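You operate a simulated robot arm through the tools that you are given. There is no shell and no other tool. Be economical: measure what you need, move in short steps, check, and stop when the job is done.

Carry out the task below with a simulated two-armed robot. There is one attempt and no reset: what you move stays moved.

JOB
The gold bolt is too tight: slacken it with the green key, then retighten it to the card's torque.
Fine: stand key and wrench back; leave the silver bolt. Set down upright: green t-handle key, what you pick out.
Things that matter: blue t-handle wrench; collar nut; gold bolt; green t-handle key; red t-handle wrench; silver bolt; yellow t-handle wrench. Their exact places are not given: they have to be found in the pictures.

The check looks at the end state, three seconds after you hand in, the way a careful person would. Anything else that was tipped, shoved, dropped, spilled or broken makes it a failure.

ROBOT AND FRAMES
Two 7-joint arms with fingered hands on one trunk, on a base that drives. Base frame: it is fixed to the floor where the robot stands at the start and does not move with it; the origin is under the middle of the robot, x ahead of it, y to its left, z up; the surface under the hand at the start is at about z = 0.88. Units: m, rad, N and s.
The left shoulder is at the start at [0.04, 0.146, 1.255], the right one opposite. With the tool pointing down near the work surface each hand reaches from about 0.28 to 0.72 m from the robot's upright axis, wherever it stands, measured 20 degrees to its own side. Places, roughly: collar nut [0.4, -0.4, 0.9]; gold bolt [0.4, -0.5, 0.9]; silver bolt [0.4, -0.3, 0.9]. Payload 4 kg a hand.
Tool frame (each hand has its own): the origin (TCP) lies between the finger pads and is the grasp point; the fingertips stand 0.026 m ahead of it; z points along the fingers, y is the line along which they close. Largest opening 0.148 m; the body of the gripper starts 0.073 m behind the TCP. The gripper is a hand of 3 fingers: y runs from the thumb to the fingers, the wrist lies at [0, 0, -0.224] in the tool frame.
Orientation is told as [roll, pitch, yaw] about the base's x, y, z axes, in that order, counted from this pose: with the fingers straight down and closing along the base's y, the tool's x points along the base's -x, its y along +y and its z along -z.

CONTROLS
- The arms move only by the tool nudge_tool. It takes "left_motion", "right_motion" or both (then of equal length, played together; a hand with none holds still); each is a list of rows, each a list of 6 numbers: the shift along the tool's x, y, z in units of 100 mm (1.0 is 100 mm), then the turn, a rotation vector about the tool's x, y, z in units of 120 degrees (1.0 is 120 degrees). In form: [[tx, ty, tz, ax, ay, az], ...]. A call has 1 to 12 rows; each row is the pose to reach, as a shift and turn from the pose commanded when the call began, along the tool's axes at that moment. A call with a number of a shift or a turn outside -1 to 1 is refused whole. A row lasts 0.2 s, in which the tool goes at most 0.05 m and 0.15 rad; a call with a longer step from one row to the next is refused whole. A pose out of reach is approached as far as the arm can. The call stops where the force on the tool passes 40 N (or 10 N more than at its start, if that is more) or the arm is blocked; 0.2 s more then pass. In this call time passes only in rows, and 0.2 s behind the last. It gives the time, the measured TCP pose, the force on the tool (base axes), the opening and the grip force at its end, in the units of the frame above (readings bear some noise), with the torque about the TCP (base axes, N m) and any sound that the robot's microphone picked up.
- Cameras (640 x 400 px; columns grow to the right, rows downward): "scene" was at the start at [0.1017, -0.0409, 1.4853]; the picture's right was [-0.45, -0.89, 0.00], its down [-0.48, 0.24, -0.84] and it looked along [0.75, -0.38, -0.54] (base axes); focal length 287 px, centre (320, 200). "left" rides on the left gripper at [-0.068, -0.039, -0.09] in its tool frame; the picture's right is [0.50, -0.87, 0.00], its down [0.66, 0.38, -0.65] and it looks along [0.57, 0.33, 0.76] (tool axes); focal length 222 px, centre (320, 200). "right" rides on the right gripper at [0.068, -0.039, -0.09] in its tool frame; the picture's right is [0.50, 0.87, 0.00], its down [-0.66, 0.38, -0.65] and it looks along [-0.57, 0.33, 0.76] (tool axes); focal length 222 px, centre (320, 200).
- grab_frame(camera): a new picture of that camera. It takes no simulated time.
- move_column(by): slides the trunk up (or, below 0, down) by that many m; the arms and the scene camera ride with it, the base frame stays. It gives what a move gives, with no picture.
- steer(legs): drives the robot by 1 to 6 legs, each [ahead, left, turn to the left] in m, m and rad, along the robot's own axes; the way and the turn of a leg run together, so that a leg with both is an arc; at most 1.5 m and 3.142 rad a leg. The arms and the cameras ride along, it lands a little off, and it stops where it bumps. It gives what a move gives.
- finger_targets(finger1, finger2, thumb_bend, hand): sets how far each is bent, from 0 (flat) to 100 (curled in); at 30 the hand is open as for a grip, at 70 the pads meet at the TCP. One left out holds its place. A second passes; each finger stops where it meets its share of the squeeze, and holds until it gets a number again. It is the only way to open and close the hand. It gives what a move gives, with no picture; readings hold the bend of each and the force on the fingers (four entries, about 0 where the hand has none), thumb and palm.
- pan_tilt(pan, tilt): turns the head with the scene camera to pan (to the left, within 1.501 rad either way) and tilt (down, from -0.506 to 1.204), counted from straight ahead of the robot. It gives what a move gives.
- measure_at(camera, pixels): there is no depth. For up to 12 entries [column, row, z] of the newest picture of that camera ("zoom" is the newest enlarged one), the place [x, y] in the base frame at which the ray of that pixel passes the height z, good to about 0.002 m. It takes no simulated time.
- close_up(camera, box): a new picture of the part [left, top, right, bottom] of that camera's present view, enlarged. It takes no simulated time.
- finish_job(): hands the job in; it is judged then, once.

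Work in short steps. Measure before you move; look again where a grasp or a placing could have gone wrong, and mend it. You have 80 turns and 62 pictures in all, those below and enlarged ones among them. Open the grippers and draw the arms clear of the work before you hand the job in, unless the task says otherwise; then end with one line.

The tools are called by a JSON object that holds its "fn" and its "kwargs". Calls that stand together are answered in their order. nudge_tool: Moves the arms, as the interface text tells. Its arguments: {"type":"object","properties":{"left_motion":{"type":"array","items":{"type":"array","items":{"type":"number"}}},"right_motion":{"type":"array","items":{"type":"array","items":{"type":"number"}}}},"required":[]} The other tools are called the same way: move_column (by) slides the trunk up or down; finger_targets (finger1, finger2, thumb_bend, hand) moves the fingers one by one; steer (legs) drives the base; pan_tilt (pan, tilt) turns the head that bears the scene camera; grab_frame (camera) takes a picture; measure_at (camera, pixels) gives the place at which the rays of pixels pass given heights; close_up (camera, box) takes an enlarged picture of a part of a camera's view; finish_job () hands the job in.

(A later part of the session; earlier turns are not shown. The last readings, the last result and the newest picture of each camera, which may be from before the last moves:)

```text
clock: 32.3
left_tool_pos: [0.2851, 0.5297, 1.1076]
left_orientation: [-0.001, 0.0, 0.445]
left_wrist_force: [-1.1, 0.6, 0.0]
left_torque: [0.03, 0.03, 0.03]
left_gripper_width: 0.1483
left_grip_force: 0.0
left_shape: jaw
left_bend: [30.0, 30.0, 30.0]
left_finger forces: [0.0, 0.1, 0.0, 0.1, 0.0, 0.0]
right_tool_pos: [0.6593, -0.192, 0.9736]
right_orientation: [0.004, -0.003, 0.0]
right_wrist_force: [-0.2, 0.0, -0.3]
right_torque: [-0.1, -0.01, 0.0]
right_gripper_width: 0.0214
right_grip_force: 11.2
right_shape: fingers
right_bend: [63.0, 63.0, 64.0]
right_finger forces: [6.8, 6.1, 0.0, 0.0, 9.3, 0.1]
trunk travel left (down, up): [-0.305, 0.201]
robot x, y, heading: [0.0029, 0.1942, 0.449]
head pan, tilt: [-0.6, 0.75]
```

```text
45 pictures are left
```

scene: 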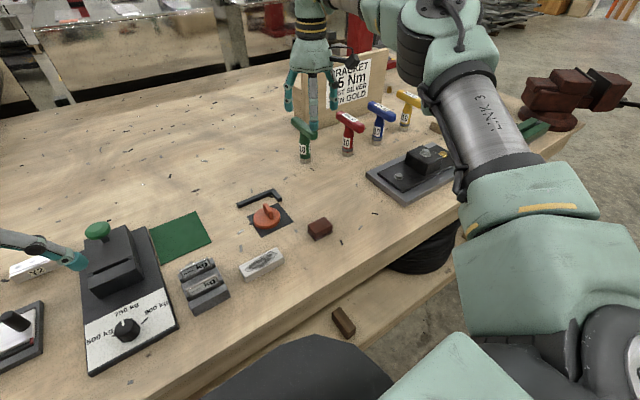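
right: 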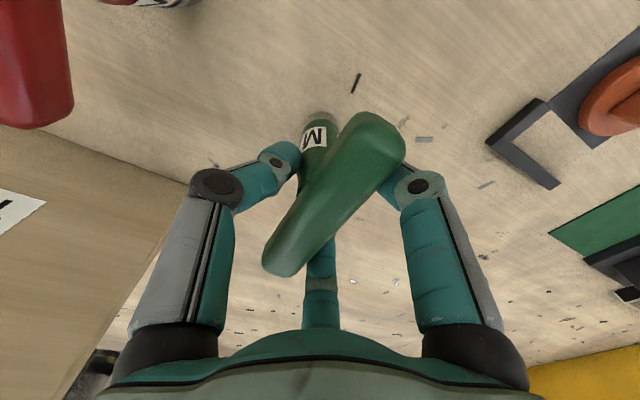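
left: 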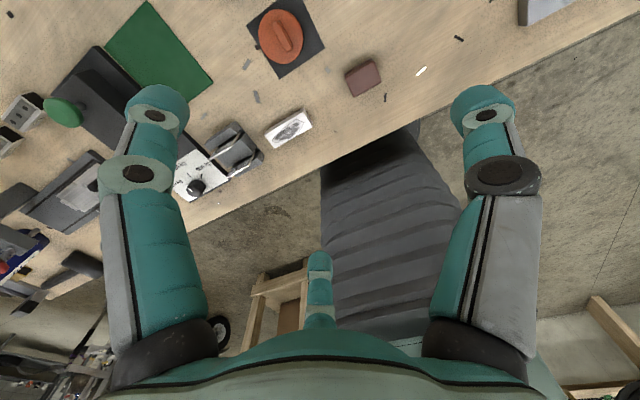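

Green is held (width 0.021, 11 N). I try for a firmer squeeze and lift straight up 80 mm.

{"fn": "finger_targets", "kwargs": {"hand": "right", "finger1": 90, "finger2": 90, "thumb_bend": 90}}

{"fn": "nudge_tool", "kwargs": {"right_motion": [[0, 0, -0.2, 0, 0, 0], [0, 0, -0.5, 0, 0, 0], [0, 0, -0.8, 0, 0, 0]]}}

{"fn": "grab_frame", "kwargs": {"camera": "scene"}}

```text
clock: 33.3
left_tool_pos: [0.2846, 0.5277, 1.1079]
left_orientation: [-0.001, 0.0, 0.445]
left_wrist_force: [0.4, 0.0, 0.0]
left_torque: [0.01, -0.02, -0.01]
left_gripper_width: 0.1478
left_grip_force: 0.0
left_shape: jaw
left_bend: [30.0, 30.0, 30.0]
left_finger forces: [0.0, 0.0, 0.0, 0.0, 0.0, 0.0]
right_tool_pos: [0.6598, -0.1923, 0.9727]
right_orientation: [0.004, 0.001, -0.001]
right_wrist_force: [-0.3, 0.1, -0.1]
right_torque: [0.02, -0.02, -0.04]
right_gripper_width: 0.0207
right_grip_force: 25.7
right_shape: fingers
right_bend: [61.0, 62.0, 63.0]
right_finger forces: [15.1, 14.9, 0.0, 0.0, 21.2, 0.0]
trunk travel left (down, up): [-0.305, 0.201]
robot x, y, heading: [0.0039, 0.2003, 0.447]
head pan, tilt: [-0.6, 0.75]
```

```text
clock: 34.1
left_tool_pos: [0.2845, 0.5285, 1.1075]
left_orientation: [-0.001, 0.0, 0.444]
left_wrist_force: [0.2, -0.2, -0.3]
left_torque: [0.02, 0.03, -0.02]
left_gripper_width: 0.1477
left_grip_force: 0.1
left_shape: jaw
left_bend: [30.0, 30.0, 30.0]
left_finger forces: [0.0, 0.0, 0.1, 0.1, 0.0, 0.1]
right_tool_pos: [0.6591, -0.1915, 1.0532]
right_orientation: [0.001, -0.001, -0.001]
right_wrist_force: [-0.5, -0.2, -3.1]
right_torque: [-0.03, 0.01, -0.04]
right_gripper_width: 0.0209
right_grip_force: 26.1
right_shape: fingers
right_bend: [61.0, 62.0, 63.0]
right_finger forces: [15.2, 14.9, 0.1, 0.0, 21.5, 0.0]
trunk travel left (down, up): [-0.305, 0.201]
robot x, y, heading: [-0.0008, 0.1976, 0.45]
head pan, tilt: [-0.6, 0.75]
```

```text
44 pictures are left
```

scene: 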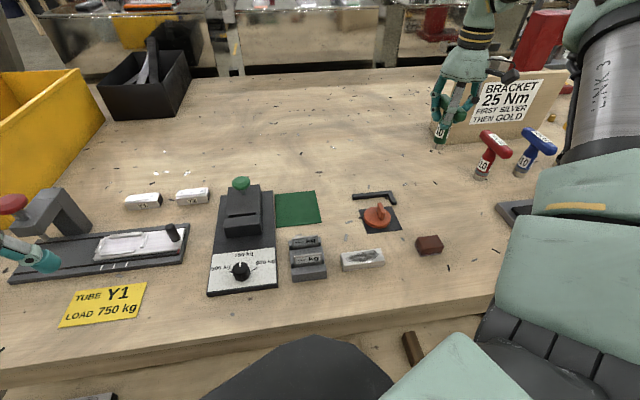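

Green is up cleanly. Before driving I raise it so that its socket passes above the other handles (needs bottom > 1.0), then turn the base back to heading 0.

{"fn": "nudge_tool", "kwargs": {"right_motion": [[0.1, 0, -0.3, 0, 0, 0], [0.2, 0, -0.6, 0, 0, 0], [0.3, 0, -0.95, 0, 0, 0]]}}

```text
clock: 34.9
left_tool_pos: [0.2837, 0.531, 1.1071]
left_orientation: [0.0, 0.002, 0.445]
left_wrist_force: [0.7, -0.4, 0.4]
left_torque: [-0.02, -0.01, 0.0]
left_gripper_width: 0.148
left_grip_force: 0.1
left_shape: jaw
left_bend: [30.0, 30.0, 30.0]
left_finger forces: [0.0, 0.0, 0.0, 0.0, 0.0, 0.0]
right_tool_pos: [0.6278, -0.1944, 1.1488]
right_orientation: [0.001, 0.002, 0.001]
right_wrist_force: [-0.7, -0.2, -3.3]
right_torque: [0.0, -0.01, -0.01]
right_gripper_width: 0.0207
right_grip_force: 26.3
right_shape: fingers
right_bend: [61.0, 62.0, 63.0]
right_finger forces: [15.0, 14.9, 0.0, 0.1, 21.5, 0.0]
trunk travel left (down, up): [-0.305, 0.201]
robot x, y, heading: [0.0015, 0.1998, 0.44]
head pan, tilt: [-0.6, 0.75]
```

Socket now ≈1.055. I turn the base right by 0.445 and drive 0.15 right, then look.

{"fn": "steer", "kwargs": {"legs": [[0, 0, -0.445], [0, -0.15, 0]]}}

{"fn": "pan_tilt", "kwargs": {"pan": -0.7, "tilt": 0.75}}

{"fn": "grab_frame", "kwargs": {"camera": "scene"}}

{"fn": "grab_frame", "kwargs": {"camera": "right"}}

```text
clock: 37.6
left_tool_pos: [0.4006, 0.2255, 1.1067]
left_orientation: [-0.002, 0.0, -0.002]
left_wrist_force: [-0.1, -0.6, -0.4]
left_torque: [-0.01, -0.01, 0.02]
left_gripper_width: 0.1479
left_grip_force: 0.1
left_shape: jaw
left_bend: [30.0, 30.0, 30.0]
left_finger forces: [0.1, 0.0, 0.1, 0.1, 0.1, 0.0]
right_tool_pos: [0.3981, -0.5748, 1.1494]
right_orientation: [0.002, -0.002, -0.446]
right_wrist_force: [0.0, -0.6, -2.0]
right_torque: [-0.03, -0.01, -0.01]
right_gripper_width: 0.0207
right_grip_force: 25.3
right_shape: fingers
right_bend: [61.0, 62.0, 63.0]
right_finger forces: [14.6, 14.9, 0.0, 0.1, 21.2, 0.1]
trunk travel left (down, up): [-0.305, 0.201]
robot x, y, heading: [-0.0033, 0.0464, -0.003]
head pan, tilt: [-0.6, 0.75]
```

```text
clock: 38.2
left_tool_pos: [0.4008, 0.2221, 1.1076]
left_orientation: [0.002, 0.0, -0.001]
left_wrist_force: [0.4, 0.2, -1.2]
left_torque: [0.0, -0.01, -0.02]
left_gripper_width: 0.1481
left_grip_force: 0.1
left_shape: jaw
left_bend: [30.0, 30.0, 30.0]
left_finger forces: [0.0, 0.0, 0.1, 0.0, 0.0, 0.1]
right_tool_pos: [0.3982, -0.5778, 1.1483]
right_orientation: [0.004, 0.001, -0.446]
right_wrist_force: [-0.1, 0.0, -2.4]
right_torque: [-0.02, -0.01, -0.01]
right_gripper_width: 0.0207
right_grip_force: 25.6
right_shape: fingers
right_bend: [61.0, 62.0, 63.0]
right_finger forces: [14.7, 14.8, 0.0, 0.0, 21.3, 0.0]
trunk travel left (down, up): [-0.305, 0.201]
robot x, y, heading: [-0.0007, 0.0503, -0.001]
head pan, tilt: [-0.7, 0.75]
```

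```text
43 pictures are left
```

scene: 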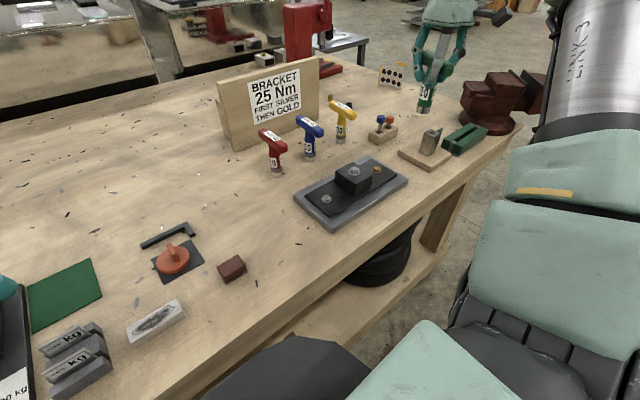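

```text
42 pictures are left
```

right: 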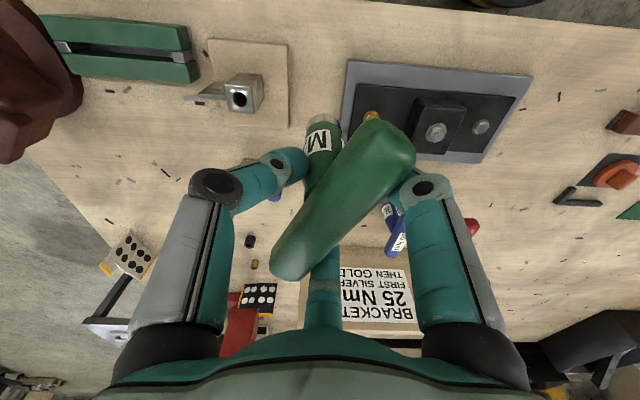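

Good view of the bracket. I zoom in on it from the scene camera to locate the gold head and its height.

{"fn": "close_up", "kwargs": {"camera": "scene", "box": [290, 145, 418, 225]}}

```text
5.00 times, centred on (354, 185) of scene
```

zoom: 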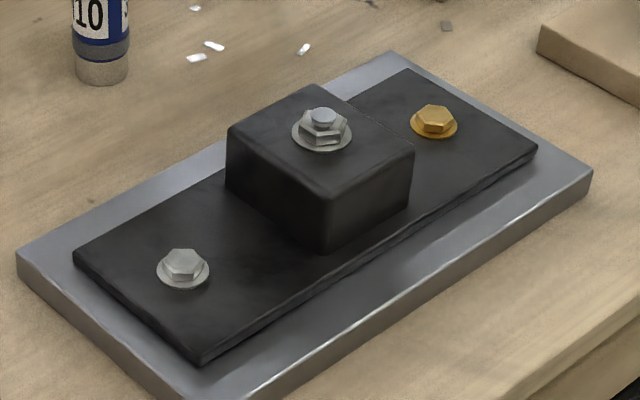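

{"fn": "measure_at", "kwargs": {"camera": "zoom", "pixels": [[434, 113, 0.9], [434, 113, 0.91], [434, 113, 0.92], [434, 128, 0.9], [434, 128, 0.91], [183, 263, 0.91], [183, 263, 0.9], [410, 121, 0.905], [458, 130, 0.905]]}}

{"fn": "measure_at", "kwargs": {"camera": "right", "pixels": [[371, 115, 0.9], [371, 115, 0.91], [481, 127, 0.9], [481, 127, 0.91], [481, 127, 0.92]]}}

```text
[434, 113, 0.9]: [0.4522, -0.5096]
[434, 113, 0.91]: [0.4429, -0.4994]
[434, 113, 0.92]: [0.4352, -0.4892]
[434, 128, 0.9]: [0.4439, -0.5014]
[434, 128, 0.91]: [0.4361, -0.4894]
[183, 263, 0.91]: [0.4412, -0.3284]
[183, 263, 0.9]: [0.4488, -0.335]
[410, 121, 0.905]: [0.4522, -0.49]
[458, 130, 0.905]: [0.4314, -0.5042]
```

```text
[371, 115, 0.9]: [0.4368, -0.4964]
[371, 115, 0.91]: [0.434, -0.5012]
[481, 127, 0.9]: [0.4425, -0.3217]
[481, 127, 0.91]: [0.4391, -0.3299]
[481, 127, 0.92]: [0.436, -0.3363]
```

Estimates agree: gold head at ≈(0.440,-0.499), top z ≈0.911. I move the key above it at TCP z≈1.05 (socket ≈0.956).

{"fn": "nudge_tool", "kwargs": {"right_motion": [[-0.015, 0.3, 0, 0, 0, 0], [-0.03, 0.6, 0.2, 0, 0, 0], [-0.043, 0.885, 0.5, 0, 0, 0], [-0.043, 0.885, 0.8, 0, 0, 0], [-0.043, 0.885, 0.95, 0, 0, 0]]}}

{"fn": "close_up", "kwargs": {"camera": "scene", "box": [310, 100, 438, 180]}}

{"fn": "close_up", "kwargs": {"camera": "right", "box": [250, 60, 450, 185]}}

```text
clock: 39.4
left_tool_pos: [0.4006, 0.2236, 1.1063]
left_orientation: [0.001, 0.001, -0.005]
left_wrist_force: [0.6, 0.0, 0.6]
left_torque: [0.01, -0.02, 0.01]
left_gripper_width: 0.1481
left_grip_force: 0.2
left_shape: jaw
left_bend: [30.0, 30.0, 30.0]
left_finger forces: [0.1, 0.1, 0.0, 0.1, 0.0, 0.0]
right_tool_pos: [0.4404, -0.5003, 1.0517]
right_orientation: [0.003, -0.001, -0.448]
right_wrist_force: [-1.3, 0.6, -2.7]
right_torque: [-0.01, -0.01, 0.01]
right_gripper_width: 0.0208
right_grip_force: 25.3
right_shape: fingers
right_bend: [61.0, 62.0, 63.0]
right_finger forces: [14.5, 14.7, 0.0, 0.0, 21.3, 0.1]
trunk travel left (down, up): [-0.305, 0.201]
robot x, y, heading: [0.0012, 0.0474, -0.004]
head pan, tilt: [-0.7, 0.75]
```

```text
5.00 times, centred on (374, 140) of scene
```

zoom: 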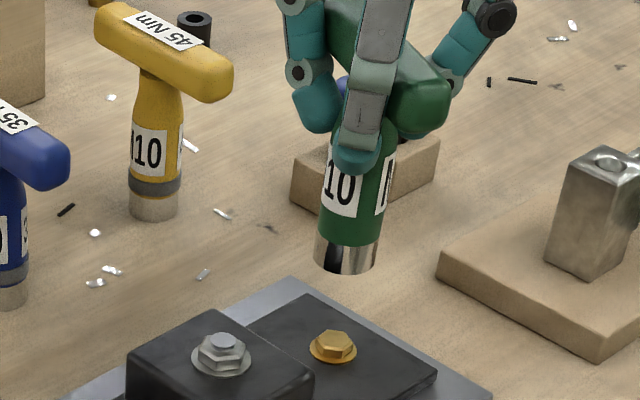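

```text
3.20 times, centred on (350, 122) of right
```

zoom: 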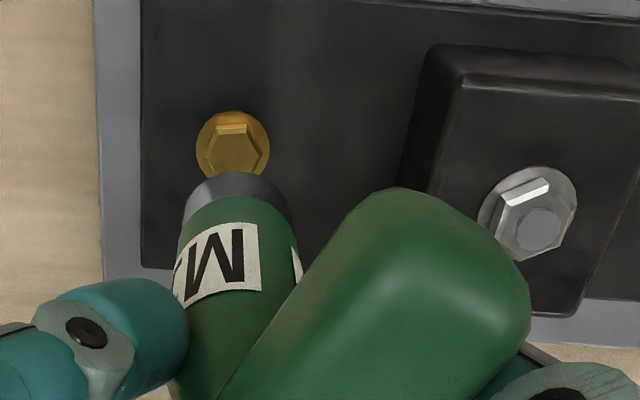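

I measure the socket's bottom-rim centre (345,258) at z .957 and the head top (334,338) at z .911 in the same zoom image... the scene one must be retaken as "zoom" now refers to the right view.

{"fn": "measure_at", "kwargs": {"camera": "zoom", "pixels": [[233, 150, 0.911], [233, 146, 0.9], [237, 195, 0.957]]}}

{"fn": "close_up", "kwargs": {"camera": "scene", "box": [350, 135, 414, 175]}}

```text
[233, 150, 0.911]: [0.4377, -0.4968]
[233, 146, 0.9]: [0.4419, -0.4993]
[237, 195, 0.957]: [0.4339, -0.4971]
```

```text
10.00 times, centred on (382, 155) of scene
```

zoom: 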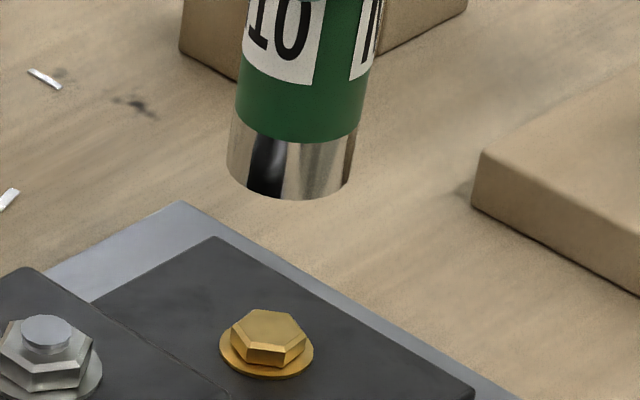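

{"fn": "measure_at", "kwargs": {"camera": "zoom", "pixels": [[288, 161, 0.957], [268, 325, 0.911], [266, 348, 0.9], [266, 348, 0.903]]}}

```text
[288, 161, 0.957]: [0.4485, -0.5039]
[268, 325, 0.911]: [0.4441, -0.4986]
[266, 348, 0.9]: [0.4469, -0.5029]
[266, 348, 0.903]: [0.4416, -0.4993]
```

Alignment agrees within errors (bolt ≈(0.441,-0.498)). I nudge y +2 mm and lower gently; contact would be expected near TCP z≈1.005, seating ≈0.995.

{"fn": "nudge_tool", "kwargs": {"right_motion": [[0.01, 0.02, 0.15, 0, 0, 0], [0.01, 0.02, 0.3, 0, 0, 0], [0.01, 0.02, 0.4, 0, 0, 0], [0.01, 0.02, 0.45, 0, 0, 0], [0.01, 0.02, 0.48, 0, 0, 0], [0.01, 0.02, 0.51, 0, 0, 0]]}}

{"fn": "close_up", "kwargs": {"camera": "scene", "box": [340, 130, 420, 180]}}

```text
clock: 40.8
left_tool_pos: [0.4001, 0.2231, 1.1068]
left_orientation: [-0.001, 0.001, -0.003]
left_wrist_force: [-0.5, -0.8, -0.4]
left_torque: [-0.02, 0.03, -0.01]
left_gripper_width: 0.148
left_grip_force: 0.0
left_shape: jaw
left_bend: [30.0, 30.0, 30.0]
left_finger forces: [0.0, 0.0, 0.0, 0.1, 0.0, 0.0]
right_tool_pos: [0.4401, -0.4973, 1.0017]
right_orientation: [0.001, -0.002, -0.447]
right_wrist_force: [0.0, -1.0, -1.8]
right_torque: [-0.12, 0.05, 0.0]
right_gripper_width: 0.0205
right_grip_force: 26.1
right_shape: fingers
right_bend: [61.0, 62.0, 63.0]
right_finger forces: [14.7, 15.0, 0.1, 0.1, 22.5, 0.1]
trunk travel left (down, up): [-0.305, 0.201]
robot x, y, heading: [0.0004, 0.0489, -0.001]
head pan, tilt: [-0.7, 0.75]
```

```text
8.00 times, centred on (380, 155) of scene
```

zoom: 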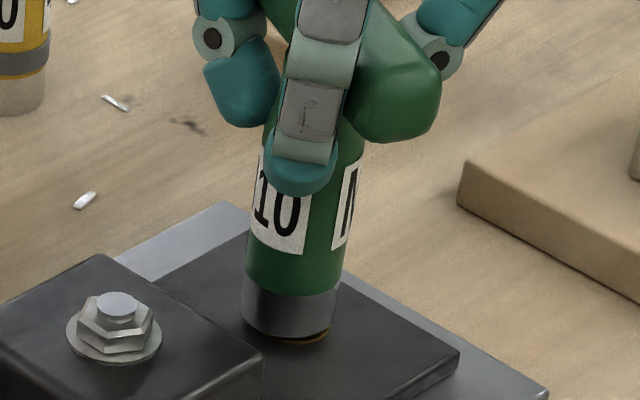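

The socket is around the head with the washer just peeking out at (305,340), slight offset. I lower further in 2 mm steps watching force.

{"fn": "nudge_tool", "kwargs": {"right_motion": [[0, 0, 0.02, 0, 0, 0], [0, 0, 0.04, 0, 0, 0], [0, 0, 0.06, 0, 0, 0], [0, 0, 0.08, 0, 0, 0]]}}

{"fn": "close_up", "kwargs": {"camera": "scene", "box": [340, 130, 420, 180]}}

```text
clock: 41.8
left_tool_pos: [0.3983, 0.2232, 1.1072]
left_orientation: [0.0, -0.001, -0.004]
left_wrist_force: [-0.3, 0.3, -0.7]
left_torque: [0.03, 0.04, 0.01]
left_gripper_width: 0.1477
left_grip_force: 0.1
left_shape: jaw
left_bend: [30.0, 30.0, 30.0]
left_finger forces: [0.0, 0.0, 0.0, 0.0, 0.0, 0.0]
right_tool_pos: [0.4397, -0.496, 0.9967]
right_orientation: [0.003, -0.006, -0.446]
right_wrist_force: [-0.2, -5.5, 13.1]
right_torque: [-0.14, 0.07, -0.03]
right_gripper_width: 0.0204
right_grip_force: 27.4
right_shape: fingers
right_bend: [61.0, 62.0, 62.0]
right_finger forces: [15.1, 14.9, 0.1, 0.0, 25.8, 0.0]
trunk travel left (down, up): [-0.305, 0.201]
robot x, y, heading: [-0.0004, 0.0515, -0.001]
head pan, tilt: [-0.7, 0.75]
```

```text
8.00 times, centred on (380, 155) of scene
```

zoom: 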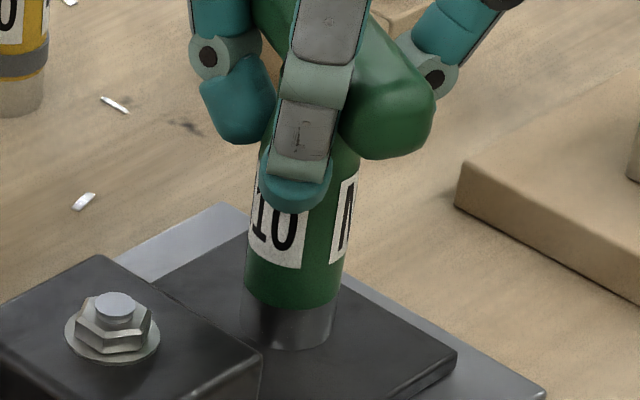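

The socket now covers the head and washer (contact 13 N). I start turning counter-clockwise (yaw +), 0.42 rad, watching torque.

{"fn": "nudge_tool", "kwargs": {"right_motion": [[0, 0, -0.01, 0, 0, -0.05], [0, 0, -0.01, 0, 0, -0.1], [0, 0, -0.01, 0, 0, -0.15], [0, 0, -0.01, 0, 0, -0.2]]}}

{"fn": "close_up", "kwargs": {"camera": "scene", "box": [310, 90, 438, 180]}}

```text
clock: 42.8
left_tool_pos: [0.4, 0.2245, 1.1075]
left_orientation: [0.001, -0.001, -0.002]
left_wrist_force: [-0.6, -0.8, 0.8]
left_torque: [-0.01, -0.01, 0.02]
left_gripper_width: 0.1483
left_grip_force: 0.1
left_shape: jaw
left_bend: [30.0, 30.0, 30.0]
left_finger forces: [0.0, 0.1, 0.0, 0.1, 0.1, 0.0]
right_tool_pos: [0.4406, -0.4971, 0.9968]
right_orientation: [0.001, -0.005, -0.026]
right_wrist_force: [-0.4, -5.3, 10.0]
right_torque: [-0.32, 0.13, -0.53]
right_gripper_width: 0.0224
right_grip_force: 27.6
right_shape: fingers
right_bend: [62.0, 62.0, 62.0]
right_finger forces: [16.9, 12.8, 0.1, 0.0, 25.9, 0.1]
trunk travel left (down, up): [-0.305, 0.201]
robot x, y, heading: [0.0002, 0.0494, -0.004]
head pan, tilt: [-0.7, 0.75]
```

```text
4.44 times, centred on (374, 135) of scene
```

zoom: 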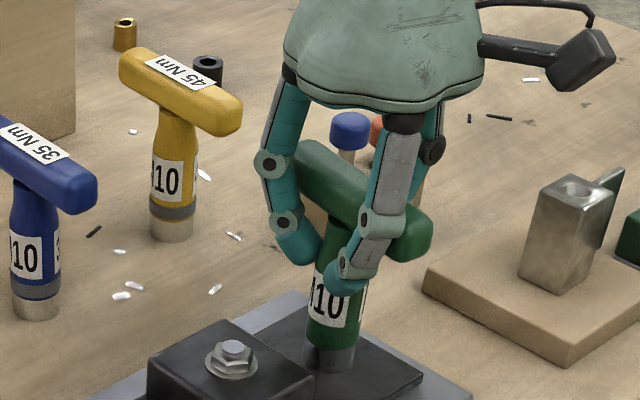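

Torque is only −0.53 Nm and the label shows the key turned ≈0.25 of 0.42 rad, so possibly slipping. I continue another 0.42 rad to see how torque builds and look at the key.

{"fn": "nudge_tool", "kwargs": {"right_motion": [[0, 0, 0, 0, 0, -0.05], [0, 0, 0, 0, 0, -0.1], [0, 0, 0, 0, 0, -0.15], [0, 0, 0, 0, 0, -0.2]]}}

{"fn": "close_up", "kwargs": {"camera": "scene", "box": [310, 90, 438, 180]}}

{"fn": "grab_frame", "kwargs": {"camera": "right"}}

```text
clock: 43.8
left_tool_pos: [0.4003, 0.2237, 1.1072]
left_orientation: [0.0, 0.001, 0.0]
left_wrist_force: [-0.3, 0.3, -0.4]
left_torque: [0.03, 0.03, 0.02]
left_gripper_width: 0.1477
left_grip_force: 0.1
left_shape: jaw
left_bend: [30.0, 30.0, 30.0]
left_finger forces: [0.1, 0.1, 0.0, 0.1, 0.0, 0.0]
right_tool_pos: [0.4406, -0.4958, 0.9964]
right_orientation: [-0.002, -0.003, 0.394]
right_wrist_force: [4.1, -2.9, 10.8]
right_torque: [-0.12, -0.16, -0.13]
right_gripper_width: 0.0215
right_grip_force: 26.0
right_shape: fingers
right_bend: [62.0, 62.0, 62.0]
right_finger forces: [14.3, 13.4, 0.1, 0.1, 25.3, 0.0]
trunk travel left (down, up): [-0.305, 0.201]
robot x, y, heading: [-0.0001, 0.0497, -0.0]
head pan, tilt: [-0.7, 0.75]
```

```text
4.44 times, centred on (374, 135) of scene
```

zoom: 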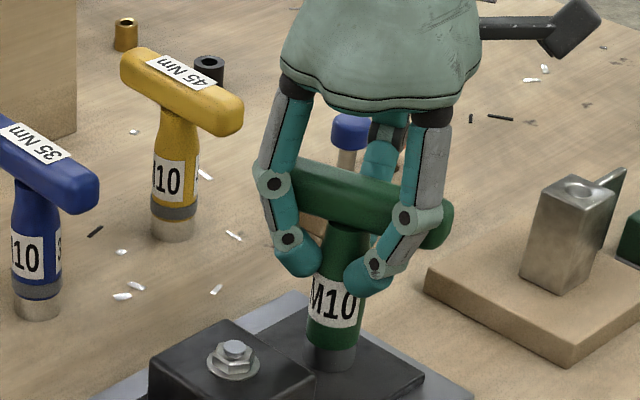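

```text
33 pictures are left
```

right: 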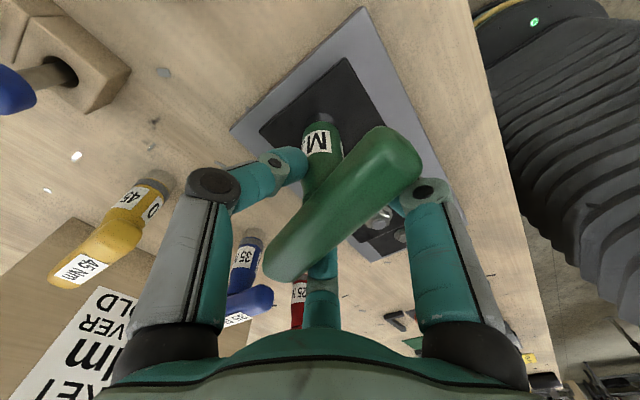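

The key followed the hand fully this time (M10 label swung right) and torque dropped from 0.53 to 0.13 Nm, consistent with breaking loose. I turn another 0.8 rad to slacken properly.

{"fn": "nudge_tool", "kwargs": {"right_motion": [[0, 0, 0, 0, 0, -0.065], [0, 0, 0, 0, 0, -0.13], [0, 0, 0, 0, 0, -0.195], [0, 0, 0, 0, 0, -0.26], [0, 0, 0, 0, 0, -0.325], [0, 0, 0, 0, 0, -0.39]]}}

{"fn": "close_up", "kwargs": {"camera": "scene", "box": [310, 90, 438, 180]}}

```text
clock: 45.2
left_tool_pos: [0.3993, 0.2253, 1.1074]
left_orientation: [-0.002, 0.001, -0.002]
left_wrist_force: [0.6, -0.7, -0.2]
left_torque: [0.01, 0.04, 0.02]
left_gripper_width: 0.148
left_grip_force: 0.0
left_shape: jaw
left_bend: [30.0, 30.0, 30.0]
left_finger forces: [0.0, 0.0, 0.0, 0.0, 0.0, 0.1]
right_tool_pos: [0.4396, -0.4952, 0.9965]
right_orientation: [-0.002, -0.001, 1.209]
right_wrist_force: [3.0, 1.0, 9.2]
right_torque: [0.02, -0.16, -0.12]
right_gripper_width: 0.0217
right_grip_force: 26.1
right_shape: fingers
right_bend: [62.0, 61.0, 62.0]
right_finger forces: [14.3, 13.5, 0.0, 0.0, 24.2, 0.0]
trunk travel left (down, up): [-0.305, 0.201]
robot x, y, heading: [-0.0051, 0.0513, -0.004]
head pan, tilt: [-0.7, 0.75]
```

```text
4.44 times, centred on (374, 135) of scene
```

zoom: 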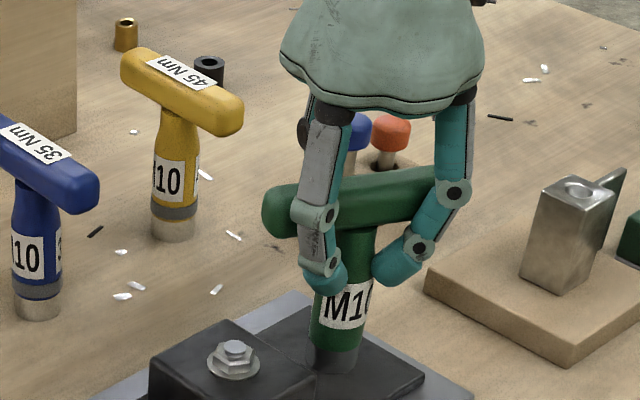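

It keeps turning at a low steady 0.12 Nm. I lift the key 60 mm to check whether the bolt head actually rotated (compare its hexagon with the earlier picture).

{"fn": "nudge_tool", "kwargs": {"right_motion": [[0, 0, -0.1, 0, 0, 0], [0, 0, -0.2, 0, 0, 0], [0, 0, -0.4, 0, 0, 0], [0, 0, -0.6, 0, 0, 0]]}}

{"fn": "close_up", "kwargs": {"camera": "scene", "box": [350, 135, 414, 175]}}

```text
clock: 46.2
left_tool_pos: [0.4001, 0.2229, 1.1071]
left_orientation: [0.0, 0.001, -0.001]
left_wrist_force: [0.0, 0.6, 0.5]
left_torque: [0.0, -0.02, -0.02]
left_gripper_width: 0.1477
left_grip_force: 0.1
left_shape: jaw
left_bend: [30.0, 30.0, 30.0]
left_finger forces: [0.0, 0.0, 0.0, 0.1, 0.0, 0.0]
right_tool_pos: [0.4395, -0.4967, 1.0564]
right_orientation: [-0.002, -0.002, 1.208]
right_wrist_force: [0.0, -0.4, -3.0]
right_torque: [-0.01, 0.0, -0.03]
right_gripper_width: 0.0213
right_grip_force: 23.3
right_shape: fingers
right_bend: [62.0, 62.0, 62.0]
right_finger forces: [13.3, 13.1, 0.0, 0.0, 20.4, 0.1]
trunk travel left (down, up): [-0.305, 0.201]
robot x, y, heading: [-0.0026, 0.0458, 0.002]
head pan, tilt: [-0.7, 0.75]
```

```text
10.00 times, centred on (382, 155) of scene
```

zoom: 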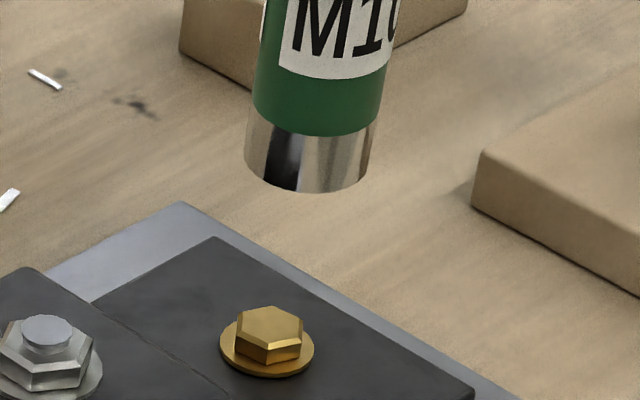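

The hexagon is visibly rotated and the bolt is loose. Now I raise the key and turn the hand back to yaw −0.45 ready for returning green.

{"fn": "nudge_tool", "kwargs": {"right_motion": [[0, 0, -0.15, 0, 0, 0.066], [0, 0, -0.3, 0, 0, 0.132], [0, 0, -0.45, 0, 0, 0.198], [0, 0, -0.6, 0, 0, 0.264], [0, 0, -0.75, 0, 0, 0.33], [0, 0, -0.9, 0, 0, 0.396], [0, 0, -0.95, 0, 0, 0.462], [0, 0, -0.95, 0, 0, 0.528], [0, 0, -0.95, 0, 0, 0.594], [0, 0, -0.95, 0, 0, 0.66], [0, 0, -0.95, 0, 0, 0.726], [0, 0, -0.95, 0, 0, 0.792]]}}

{"fn": "steer", "kwargs": {"legs": [[0, 0.15, 0], [0, 0, 0.45]]}}

```text
clock: 48.8
left_tool_pos: [0.4006, 0.2235, 1.1057]
left_orientation: [-0.001, -0.001, -0.003]
left_wrist_force: [-0.3, 0.1, -0.1]
left_torque: [0.0, -0.01, -0.02]
left_gripper_width: 0.1481
left_grip_force: 0.0
left_shape: jaw
left_bend: [30.0, 30.0, 30.0]
left_finger forces: [0.0, 0.0, 0.2, 0.0, 0.0, 0.0]
right_tool_pos: [0.4406, -0.4978, 1.1497]
right_orientation: [0.001, -0.001, -0.454]
right_wrist_force: [-0.1, 0.2, -2.8]
right_torque: [-0.04, -0.01, 0.0]
right_gripper_width: 0.0219
right_grip_force: 23.2
right_shape: fingers
right_bend: [62.0, 62.0, 62.0]
right_finger forces: [13.8, 12.7, 0.0, 0.0, 20.2, 0.0]
trunk travel left (down, up): [-0.305, 0.201]
robot x, y, heading: [-0.0017, 0.0509, -0.004]
head pan, tilt: [-0.7, 0.75]
```

```text
clock: 51.5
left_tool_pos: [0.2855, 0.5273, 1.1066]
left_orientation: [-0.002, -0.001, 0.446]
left_wrist_force: [0.3, -0.9, 0.1]
left_torque: [0.0, 0.01, 0.03]
left_gripper_width: 0.1481
left_grip_force: 0.0
left_shape: jaw
left_bend: [30.0, 30.0, 30.0]
left_finger forces: [0.0, 0.0, 0.1, 0.0, 0.0, 0.1]
right_tool_pos: [0.632, -0.1062, 1.1517]
right_orientation: [0.001, -0.001, -0.001]
right_wrist_force: [0.0, 0.4, -2.7]
right_torque: [-0.01, -0.02, 0.01]
right_gripper_width: 0.0215
right_grip_force: 24.2
right_shape: fingers
right_bend: [62.0, 62.0, 62.0]
right_finger forces: [13.4, 12.8, 0.0, 0.1, 20.4, 0.0]
trunk travel left (down, up): [-0.305, 0.201]
robot x, y, heading: [0.0008, 0.1973, 0.446]
head pan, tilt: [-0.7, 0.75]
```

Aligned with yaw 0 at (0.632,-0.106,1.152). I move over green's old spot (0.660,-0.190) and descend to about 10 mm above standing height, then look.

{"fn": "nudge_tool", "kwargs": {"right_motion": [[-0.14, -0.42, 0, 0, 0, 0], [-0.28, -0.84, 0, 0, 0, 0], [-0.28, -0.84, 0.35, 0, 0, 0], [-0.28, -0.84, 0.7, 0, 0, 0], [-0.28, -0.84, 1.0, 0, 0, 0]]}}

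{"fn": "nudge_tool", "kwargs": {"right_motion": [[0, 0, 0.3, 0, 0, 0], [0, 0, 0.55, 0, 0, 0], [0, 0, 0.65, 0, 0, 0]]}}

{"fn": "pan_tilt", "kwargs": {"pan": -0.75, "tilt": 0.6}}

{"fn": "grab_frame", "kwargs": {"camera": "scene"}}

```text
clock: 52.7
left_tool_pos: [0.2853, 0.527, 1.1059]
left_orientation: [0.001, 0.001, 0.447]
left_wrist_force: [-0.7, -0.3, -0.5]
left_torque: [0.03, -0.01, 0.0]
left_gripper_width: 0.1478
left_grip_force: 0.0
left_shape: jaw
left_bend: [30.0, 30.0, 30.0]
left_finger forces: [0.0, 0.0, 0.0, 0.0, 0.0, 0.0]
right_tool_pos: [0.6622, -0.1881, 1.0488]
right_orientation: [0.002, -0.001, -0.002]
right_wrist_force: [-0.3, 0.4, -1.6]
right_torque: [0.02, -0.01, -0.01]
right_gripper_width: 0.0214
right_grip_force: 23.5
right_shape: fingers
right_bend: [62.0, 62.0, 62.0]
right_finger forces: [13.5, 12.8, 0.0, 0.2, 20.3, 0.1]
trunk travel left (down, up): [-0.305, 0.201]
robot x, y, heading: [-0.0042, 0.1963, 0.445]
head pan, tilt: [-0.7, 0.75]
```

```text
clock: 53.5
left_tool_pos: [0.2849, 0.5264, 1.1068]
left_orientation: [0.001, 0.001, 0.447]
left_wrist_force: [0.1, 0.6, 0.2]
left_torque: [-0.03, 0.03, 0.0]
left_gripper_width: 0.148
left_grip_force: 0.0
left_shape: jaw
left_bend: [30.0, 30.0, 30.0]
left_finger forces: [0.1, 0.0, 0.0, 0.1, 0.0, 0.1]
right_tool_pos: [0.662, -0.1885, 0.9835]
right_orientation: [0.002, -0.002, -0.001]
right_wrist_force: [-0.7, 0.1, -3.4]
right_torque: [-0.01, 0.0, 0.01]
right_gripper_width: 0.0216
right_grip_force: 23.3
right_shape: fingers
right_bend: [62.0, 62.0, 62.0]
right_finger forces: [13.6, 12.8, 0.0, 0.1, 20.3, 0.0]
trunk travel left (down, up): [-0.305, 0.201]
robot x, y, heading: [0.0001, 0.1953, 0.441]
head pan, tilt: [-0.7, 0.75]
```

```text
clock: 54.2
left_tool_pos: [0.2847, 0.5271, 1.1071]
left_orientation: [-0.001, 0.001, 0.448]
left_wrist_force: [0.3, -0.3, -0.1]
left_torque: [0.02, 0.01, -0.02]
left_gripper_width: 0.1483
left_grip_force: 0.0
left_shape: jaw
left_bend: [30.0, 30.0, 30.0]
left_finger forces: [0.0, 0.1, 0.1, 0.1, 0.0, 0.0]
right_tool_pos: [0.6617, -0.1879, 0.9841]
right_orientation: [0.002, -0.002, 0.0]
right_wrist_force: [0.1, -0.1, -2.3]
right_torque: [-0.04, 0.02, 0.01]
right_gripper_width: 0.0213
right_grip_force: 23.1
right_shape: fingers
right_bend: [62.0, 62.0, 62.0]
right_finger forces: [13.5, 12.7, 0.0, 0.1, 20.4, 0.0]
trunk travel left (down, up): [-0.305, 0.201]
robot x, y, heading: [0.0007, 0.1932, 0.448]
head pan, tilt: [-0.75, 0.6]
```

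```text
30 pictures are left
```

scene: 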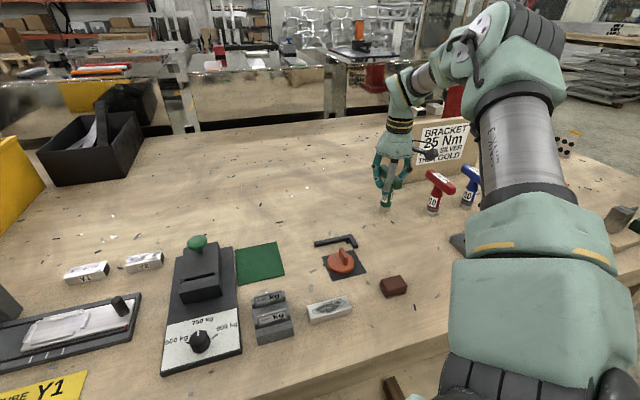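

Key hangs upright just over its place. I lower in small steps until a light contact.

{"fn": "nudge_tool", "kwargs": {"right_motion": [[0, 0, 0.03, 0, 0, 0], [0, 0, 0.06, 0, 0, 0], [0, 0, 0.08, 0, 0, 0], [0, 0, 0.095, 0, 0, 0]]}}

```text
clock: 55.2
left_tool_pos: [0.2853, 0.5276, 1.1067]
left_orientation: [0.0, 0.0, 0.447]
left_wrist_force: [0.4, 0.1, 0.8]
left_torque: [0.03, 0.01, 0.01]
left_gripper_width: 0.1482
left_grip_force: 0.1
left_shape: jaw
left_bend: [30.0, 30.0, 30.0]
left_finger forces: [0.0, 0.0, 0.0, 0.1, 0.0, 0.0]
right_tool_pos: [0.6604, -0.1891, 0.9747]
right_orientation: [0.004, -0.001, -0.001]
right_wrist_force: [0.2, -1.1, -3.0]
right_torque: [-0.01, 0.04, -0.02]
right_gripper_width: 0.0214
right_grip_force: 23.1
right_shape: fingers
right_bend: [62.0, 62.0, 62.0]
right_finger forces: [13.5, 12.7, 0.1, 0.0, 20.3, 0.0]
trunk travel left (down, up): [-0.305, 0.201]
robot x, y, heading: [-0.0001, 0.197, 0.449]
head pan, tilt: [-0.75, 0.6]
```

No contact yet (force still −3 N from the key's weight); I continue down in 1 mm steps.

{"fn": "nudge_tool", "kwargs": {"right_motion": [[0, 0, 0.01, 0, 0, 0], [0, 0, 0.02, 0, 0, 0], [0, 0, 0.03, 0, 0, 0]]}}

{"fn": "close_up", "kwargs": {"camera": "scene", "box": [345, 150, 425, 220]}}

```text
clock: 56.0
left_tool_pos: [0.2841, 0.5273, 1.1068]
left_orientation: [0.001, 0.0, 0.447]
left_wrist_force: [0.0, -0.3, 0.4]
left_torque: [-0.01, 0.0, -0.02]
left_gripper_width: 0.1478
left_grip_force: 0.1
left_shape: jaw
left_bend: [30.0, 30.0, 30.0]
left_finger forces: [0.1, 0.1, 0.1, 0.1, 0.1, 0.0]
right_tool_pos: [0.6609, -0.1886, 0.9729]
right_orientation: [0.003, -0.002, -0.004]
right_wrist_force: [-0.1, 0.5, -3.1]
right_torque: [-0.02, -0.02, -0.02]
right_gripper_width: 0.0212
right_grip_force: 23.5
right_shape: fingers
right_bend: [62.0, 62.0, 62.0]
right_finger forces: [13.5, 12.7, 0.0, 0.1, 20.3, 0.1]
trunk travel left (down, up): [-0.305, 0.201]
robot x, y, heading: [0.0023, 0.1929, 0.441]
head pan, tilt: [-0.75, 0.6]
```

```text
5.71 times, centred on (385, 185) of scene
```

zoom: 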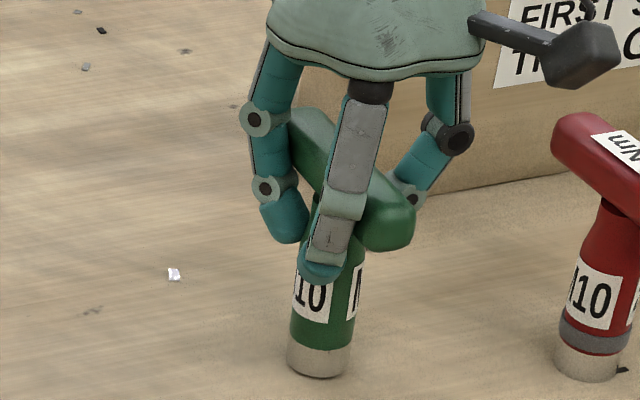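

{"fn": "nudge_tool", "kwargs": {"right_motion": [[0, 0, 0.01, 0, 0, 0], [0, 0, 0.02, 0, 0, 0], [0, 0, 0.03, 0, 0, 0], [0, 0, 0.04, 0, 0, 0]]}}

```text
clock: 57.0
left_tool_pos: [0.2844, 0.5266, 1.1077]
left_orientation: [0.0, -0.001, 0.447]
left_wrist_force: [0.2, 0.2, -0.1]
left_torque: [-0.01, -0.01, -0.01]
left_gripper_width: 0.1479
left_grip_force: 0.1
left_shape: jaw
left_bend: [30.0, 30.0, 30.0]
left_finger forces: [0.0, 0.0, 0.1, 0.0, 0.1, 0.0]
right_tool_pos: [0.6602, -0.1883, 0.9704]
right_orientation: [0.002, -0.004, -0.002]
right_wrist_force: [-0.3, -1.7, 6.1]
right_torque: [0.03, -0.05, -0.01]
right_gripper_width: 0.0215
right_grip_force: 24.3
right_shape: fingers
right_bend: [62.0, 62.0, 62.0]
right_finger forces: [13.9, 12.6, 0.1, 0.0, 21.8, 0.1]
trunk travel left (down, up): [-0.305, 0.201]
robot x, y, heading: [0.003, 0.1932, 0.452]
head pan, tilt: [-0.75, 0.6]
```

Contact now (+6 N): green stands on the table. I open the fingers evenly and retreat straight up.

{"fn": "finger_targets", "kwargs": {"hand": "right", "finger1": 58, "finger2": 58, "thumb_bend": 58}}

{"fn": "finger_targets", "kwargs": {"hand": "right", "finger1": 42, "finger2": 42, "thumb_bend": 42}}

{"fn": "nudge_tool", "kwargs": {"right_motion": [[0, 0, -0.2, 0, 0, 0], [0, 0, -0.5, 0, 0, 0], [0, 0, -0.8, 0, 0, 0]]}}

{"fn": "close_up", "kwargs": {"camera": "scene", "box": [345, 150, 505, 230]}}

```text
clock: 58.0
left_tool_pos: [0.2843, 0.5281, 1.1063]
left_orientation: [-0.001, -0.001, 0.447]
left_wrist_force: [0.1, -1.5, 0.0]
left_torque: [0.0, 0.02, 0.0]
left_gripper_width: 0.1481
left_grip_force: 0.1
left_shape: jaw
left_bend: [30.0, 30.0, 30.0]
left_finger forces: [0.1, 0.0, 0.0, 0.0, 0.1, 0.0]
right_tool_pos: [0.6614, -0.1882, 0.9683]
right_orientation: [0.001, 0.0, -0.002]
right_wrist_force: [0.4, 1.4, -1.1]
right_torque: [0.02, 0.0, -0.02]
right_gripper_width: 0.0395
right_grip_force: 0.1
right_shape: fingers
right_bend: [57.0, 57.0, 57.0]
right_finger forces: [0.4, 0.0, 0.0, 0.1, 0.1, 0.1]
trunk travel left (down, up): [-0.305, 0.201]
robot x, y, heading: [0.0025, 0.1951, 0.449]
head pan, tilt: [-0.75, 0.6]
```

```text
clock: 59.0
left_tool_pos: [0.2851, 0.5277, 1.1064]
left_orientation: [0.001, 0.001, 0.447]
left_wrist_force: [-1.3, 0.6, -0.5]
left_torque: [0.01, 0.02, -0.05]
left_gripper_width: 0.148
left_grip_force: 0.1
left_shape: jaw
left_bend: [30.0, 30.0, 30.0]
left_finger forces: [0.0, 0.0, 0.1, 0.0, 0.0, 0.1]
right_tool_pos: [0.6604, -0.1884, 0.9693]
right_orientation: [0.002, -0.003, -0.001]
right_wrist_force: [-0.3, 0.3, -0.8]
right_torque: [0.0, 0.0, -0.01]
right_gripper_width: 0.0881
right_grip_force: 0.1
right_shape: fingers
right_bend: [42.0, 42.0, 42.0]
right_finger forces: [0.1, 0.0, 0.0, 0.1, 0.0, 0.0]
trunk travel left (down, up): [-0.305, 0.201]
robot x, y, heading: [0.0003, 0.1974, 0.445]
head pan, tilt: [-0.75, 0.6]
```

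```text
clock: 59.8
left_tool_pos: [0.2841, 0.5268, 1.1073]
left_orientation: [0.0, 0.0, 0.446]
left_wrist_force: [0.0, 0.4, 0.2]
left_torque: [-0.02, 0.04, -0.04]
left_gripper_width: 0.1482
left_grip_force: 0.1
left_shape: jaw
left_bend: [30.0, 30.0, 30.0]
left_finger forces: [0.1, 0.0, 0.1, 0.0, 0.0, 0.0]
right_tool_pos: [0.6613, -0.189, 1.0493]
right_orientation: [0.0, -0.002, -0.002]
right_wrist_force: [0.3, 0.4, 0.1]
right_torque: [0.02, -0.02, -0.01]
right_gripper_width: 0.0883
right_grip_force: 0.2
right_shape: fingers
right_bend: [42.0, 42.0, 42.0]
right_finger forces: [0.1, 0.0, 0.0, 0.0, 0.0, 0.0]
trunk travel left (down, up): [-0.305, 0.201]
robot x, y, heading: [-0.0018, 0.19, 0.442]
head pan, tilt: [-0.75, 0.6]
```

```text
4.00 times, centred on (425, 190) of scene
```

zoom: 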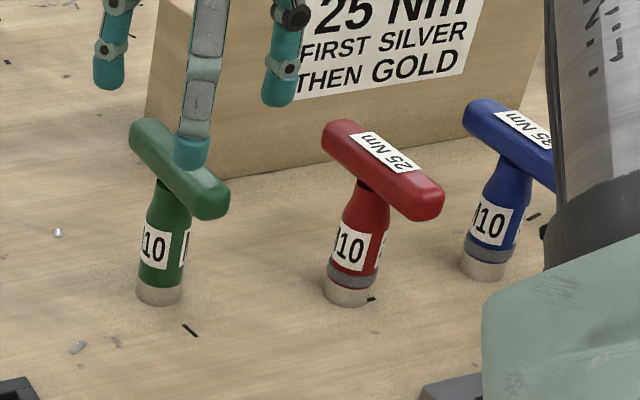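

Green stands upright. Next I move over red at ≈(0.621,-0.310) and check its place with the hand camera.

{"fn": "nudge_tool", "kwargs": {"right_motion": [[0.05, -0.3, -0.1, 0, 0, 0], [0.2, -0.6, -0.1, 0, 0, 0], [0.4, -0.95, -0.1, 0, 0, 0]]}}

{"fn": "nudge_tool", "kwargs": {"right_motion": [[0, -0.26, 0.1, 0, 0, 0], [0, -0.26, 0.2, 0, 0, 0]]}}

{"fn": "grab_frame", "kwargs": {"camera": "right"}}

```text
clock: 60.6
left_tool_pos: [0.2845, 0.5253, 1.1074]
left_orientation: [0.001, -0.002, 0.445]
left_wrist_force: [-0.6, 0.4, -0.4]
left_torque: [0.0, 0.03, 0.0]
left_gripper_width: 0.148
left_grip_force: 0.1
left_shape: jaw
left_bend: [30.0, 30.0, 30.0]
left_finger forces: [0.0, 0.0, 0.1, 0.1, 0.1, 0.0]
right_tool_pos: [0.6205, -0.2867, 1.0573]
right_orientation: [0.004, -0.003, -0.001]
right_wrist_force: [-0.5, -0.3, -0.4]
right_torque: [-0.01, -0.02, 0.03]
right_gripper_width: 0.0877
right_grip_force: 0.1
right_shape: fingers
right_bend: [42.0, 42.0, 42.0]
right_finger forces: [0.0, 0.0, 0.1, 0.0, 0.0, 0.0]
trunk travel left (down, up): [-0.305, 0.201]
robot x, y, heading: [-0.0013, 0.197, 0.447]
head pan, tilt: [-0.75, 0.6]
```

```text
clock: 61.2
left_tool_pos: [0.2853, 0.5271, 1.1057]
left_orientation: [0.0, 0.0, 0.447]
left_wrist_force: [0.8, -0.4, 0.0]
left_torque: [0.01, 0.03, 0.0]
left_gripper_width: 0.148
left_grip_force: 0.1
left_shape: jaw
left_bend: [30.0, 30.0, 30.0]
left_finger forces: [0.0, 0.1, 0.0, 0.0, 0.0, 0.0]
right_tool_pos: [0.6202, -0.3095, 1.0381]
right_orientation: [0.002, -0.002, -0.001]
right_wrist_force: [0.2, 0.6, -0.4]
right_torque: [-0.01, -0.03, -0.02]
right_gripper_width: 0.0883
right_grip_force: 0.0
right_shape: fingers
right_bend: [42.0, 42.0, 42.0]
right_finger forces: [0.0, 0.0, 0.0, 0.1, 0.0, 0.0]
trunk travel left (down, up): [-0.305, 0.201]
robot x, y, heading: [-0.0006, 0.1991, 0.441]
head pan, tilt: [-0.75, 0.6]
```

```text
27 pictures are left
```

right: 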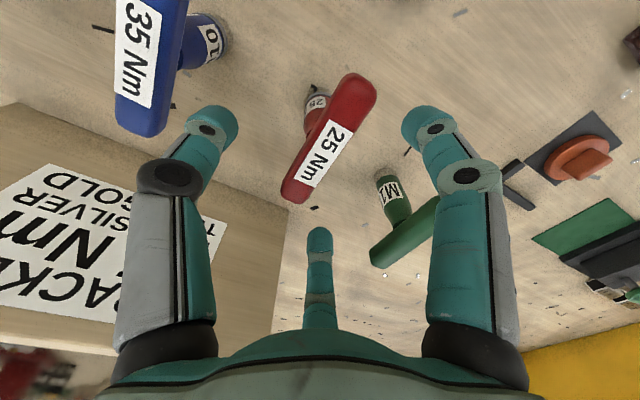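

{"fn": "measure_at", "kwargs": {"camera": "right", "pixels": [[368, 76, 0.985], [288, 200, 0.985], [313, 135, 0.985], [350, 140, 0.985], [205, 112, 0.985], [120, 130, 0.985]]}}

```text
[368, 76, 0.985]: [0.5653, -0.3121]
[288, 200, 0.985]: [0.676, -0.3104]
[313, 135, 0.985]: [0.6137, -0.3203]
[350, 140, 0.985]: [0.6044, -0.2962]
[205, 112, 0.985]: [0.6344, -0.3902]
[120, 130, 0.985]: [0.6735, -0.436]
```

Red's centre is (0.620,-0.310), right under the hand. I descend to TCP z≈0.973 and grip firmly.

{"fn": "nudge_tool", "kwargs": {"right_motion": [[0, 0, 0.2, 0, 0, 0], [0, 0, 0.42, 0, 0, 0], [0, 0, 0.65, 0, 0, 0]]}}

{"fn": "finger_targets", "kwargs": {"hand": "right", "finger1": 70, "finger2": 70, "thumb_bend": 70}}

{"fn": "finger_targets", "kwargs": {"hand": "right", "finger1": 100, "finger2": 100, "thumb_bend": 100}}

{"fn": "grab_frame", "kwargs": {"camera": "right"}}

```text
clock: 62.0
left_tool_pos: [0.2841, 0.5269, 1.1062]
left_orientation: [0.0, -0.001, 0.447]
left_wrist_force: [0.2, -0.7, 0.1]
left_torque: [0.01, 0.0, 0.0]
left_gripper_width: 0.1478
left_grip_force: 0.1
left_shape: jaw
left_bend: [30.0, 30.0, 30.0]
left_finger forces: [0.1, 0.0, 0.0, 0.0, 0.0, 0.1]
right_tool_pos: [0.6204, -0.3096, 0.9736]
right_orientation: [0.003, -0.001, -0.001]
right_wrist_force: [0.0, 0.5, -0.2]
right_torque: [0.01, 0.05, 0.03]
right_gripper_width: 0.0882
right_grip_force: 0.0
right_shape: fingers
right_bend: [42.0, 42.0, 42.0]
right_finger forces: [0.0, 0.0, 0.1, 0.0, 0.0, 0.0]
trunk travel left (down, up): [-0.305, 0.201]
robot x, y, heading: [0.0001, 0.1916, 0.449]
head pan, tilt: [-0.75, 0.6]
```

```text
clock: 63.0
left_tool_pos: [0.2843, 0.5273, 1.1069]
left_orientation: [0.0, 0.001, 0.448]
left_wrist_force: [-0.9, -1.3, 0.1]
left_torque: [-0.01, 0.03, 0.01]
left_gripper_width: 0.1479
left_grip_force: 0.0
left_shape: jaw
left_bend: [30.0, 30.0, 30.0]
left_finger forces: [0.0, 0.1, 0.0, 0.0, 0.1, 0.0]
right_tool_pos: [0.6211, -0.3102, 0.9734]
right_orientation: [0.002, -0.003, -0.002]
right_wrist_force: [0.2, -0.5, 0.5]
right_torque: [-0.06, 0.01, 0.0]
right_gripper_width: 0.022
right_grip_force: 10.9
right_shape: fingers
right_bend: [63.0, 63.0, 64.0]
right_finger forces: [7.3, 5.8, 0.0, 0.0, 9.2, 0.0]
trunk travel left (down, up): [-0.305, 0.201]
robot x, y, heading: [0.0007, 0.1975, 0.448]
head pan, tilt: [-0.75, 0.6]
```

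```text
clock: 64.0
left_tool_pos: [0.2844, 0.5276, 1.1067]
left_orientation: [-0.001, 0.0, 0.445]
left_wrist_force: [0.2, -0.4, -0.3]
left_torque: [0.0, 0.01, 0.0]
left_gripper_width: 0.1478
left_grip_force: 0.1
left_shape: jaw
left_bend: [30.0, 30.0, 30.0]
left_finger forces: [0.0, 0.1, 0.1, 0.0, 0.0, 0.0]
right_tool_pos: [0.6207, -0.3097, 0.9733]
right_orientation: [0.005, -0.001, -0.002]
right_wrist_force: [0.2, -0.2, -0.1]
right_torque: [-0.01, 0.01, 0.0]
right_gripper_width: 0.0212
right_grip_force: 24.9
right_shape: fingers
right_bend: [61.0, 63.0, 62.0]
right_finger forces: [15.3, 15.2, 0.1, 0.1, 20.6, 0.0]
trunk travel left (down, up): [-0.305, 0.201]
robot x, y, heading: [0.0022, 0.1969, 0.446]
head pan, tilt: [-0.75, 0.6]
```

```text
26 pictures are left
```

right: 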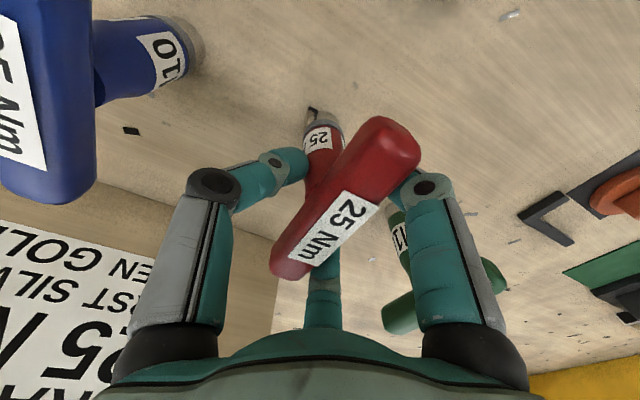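

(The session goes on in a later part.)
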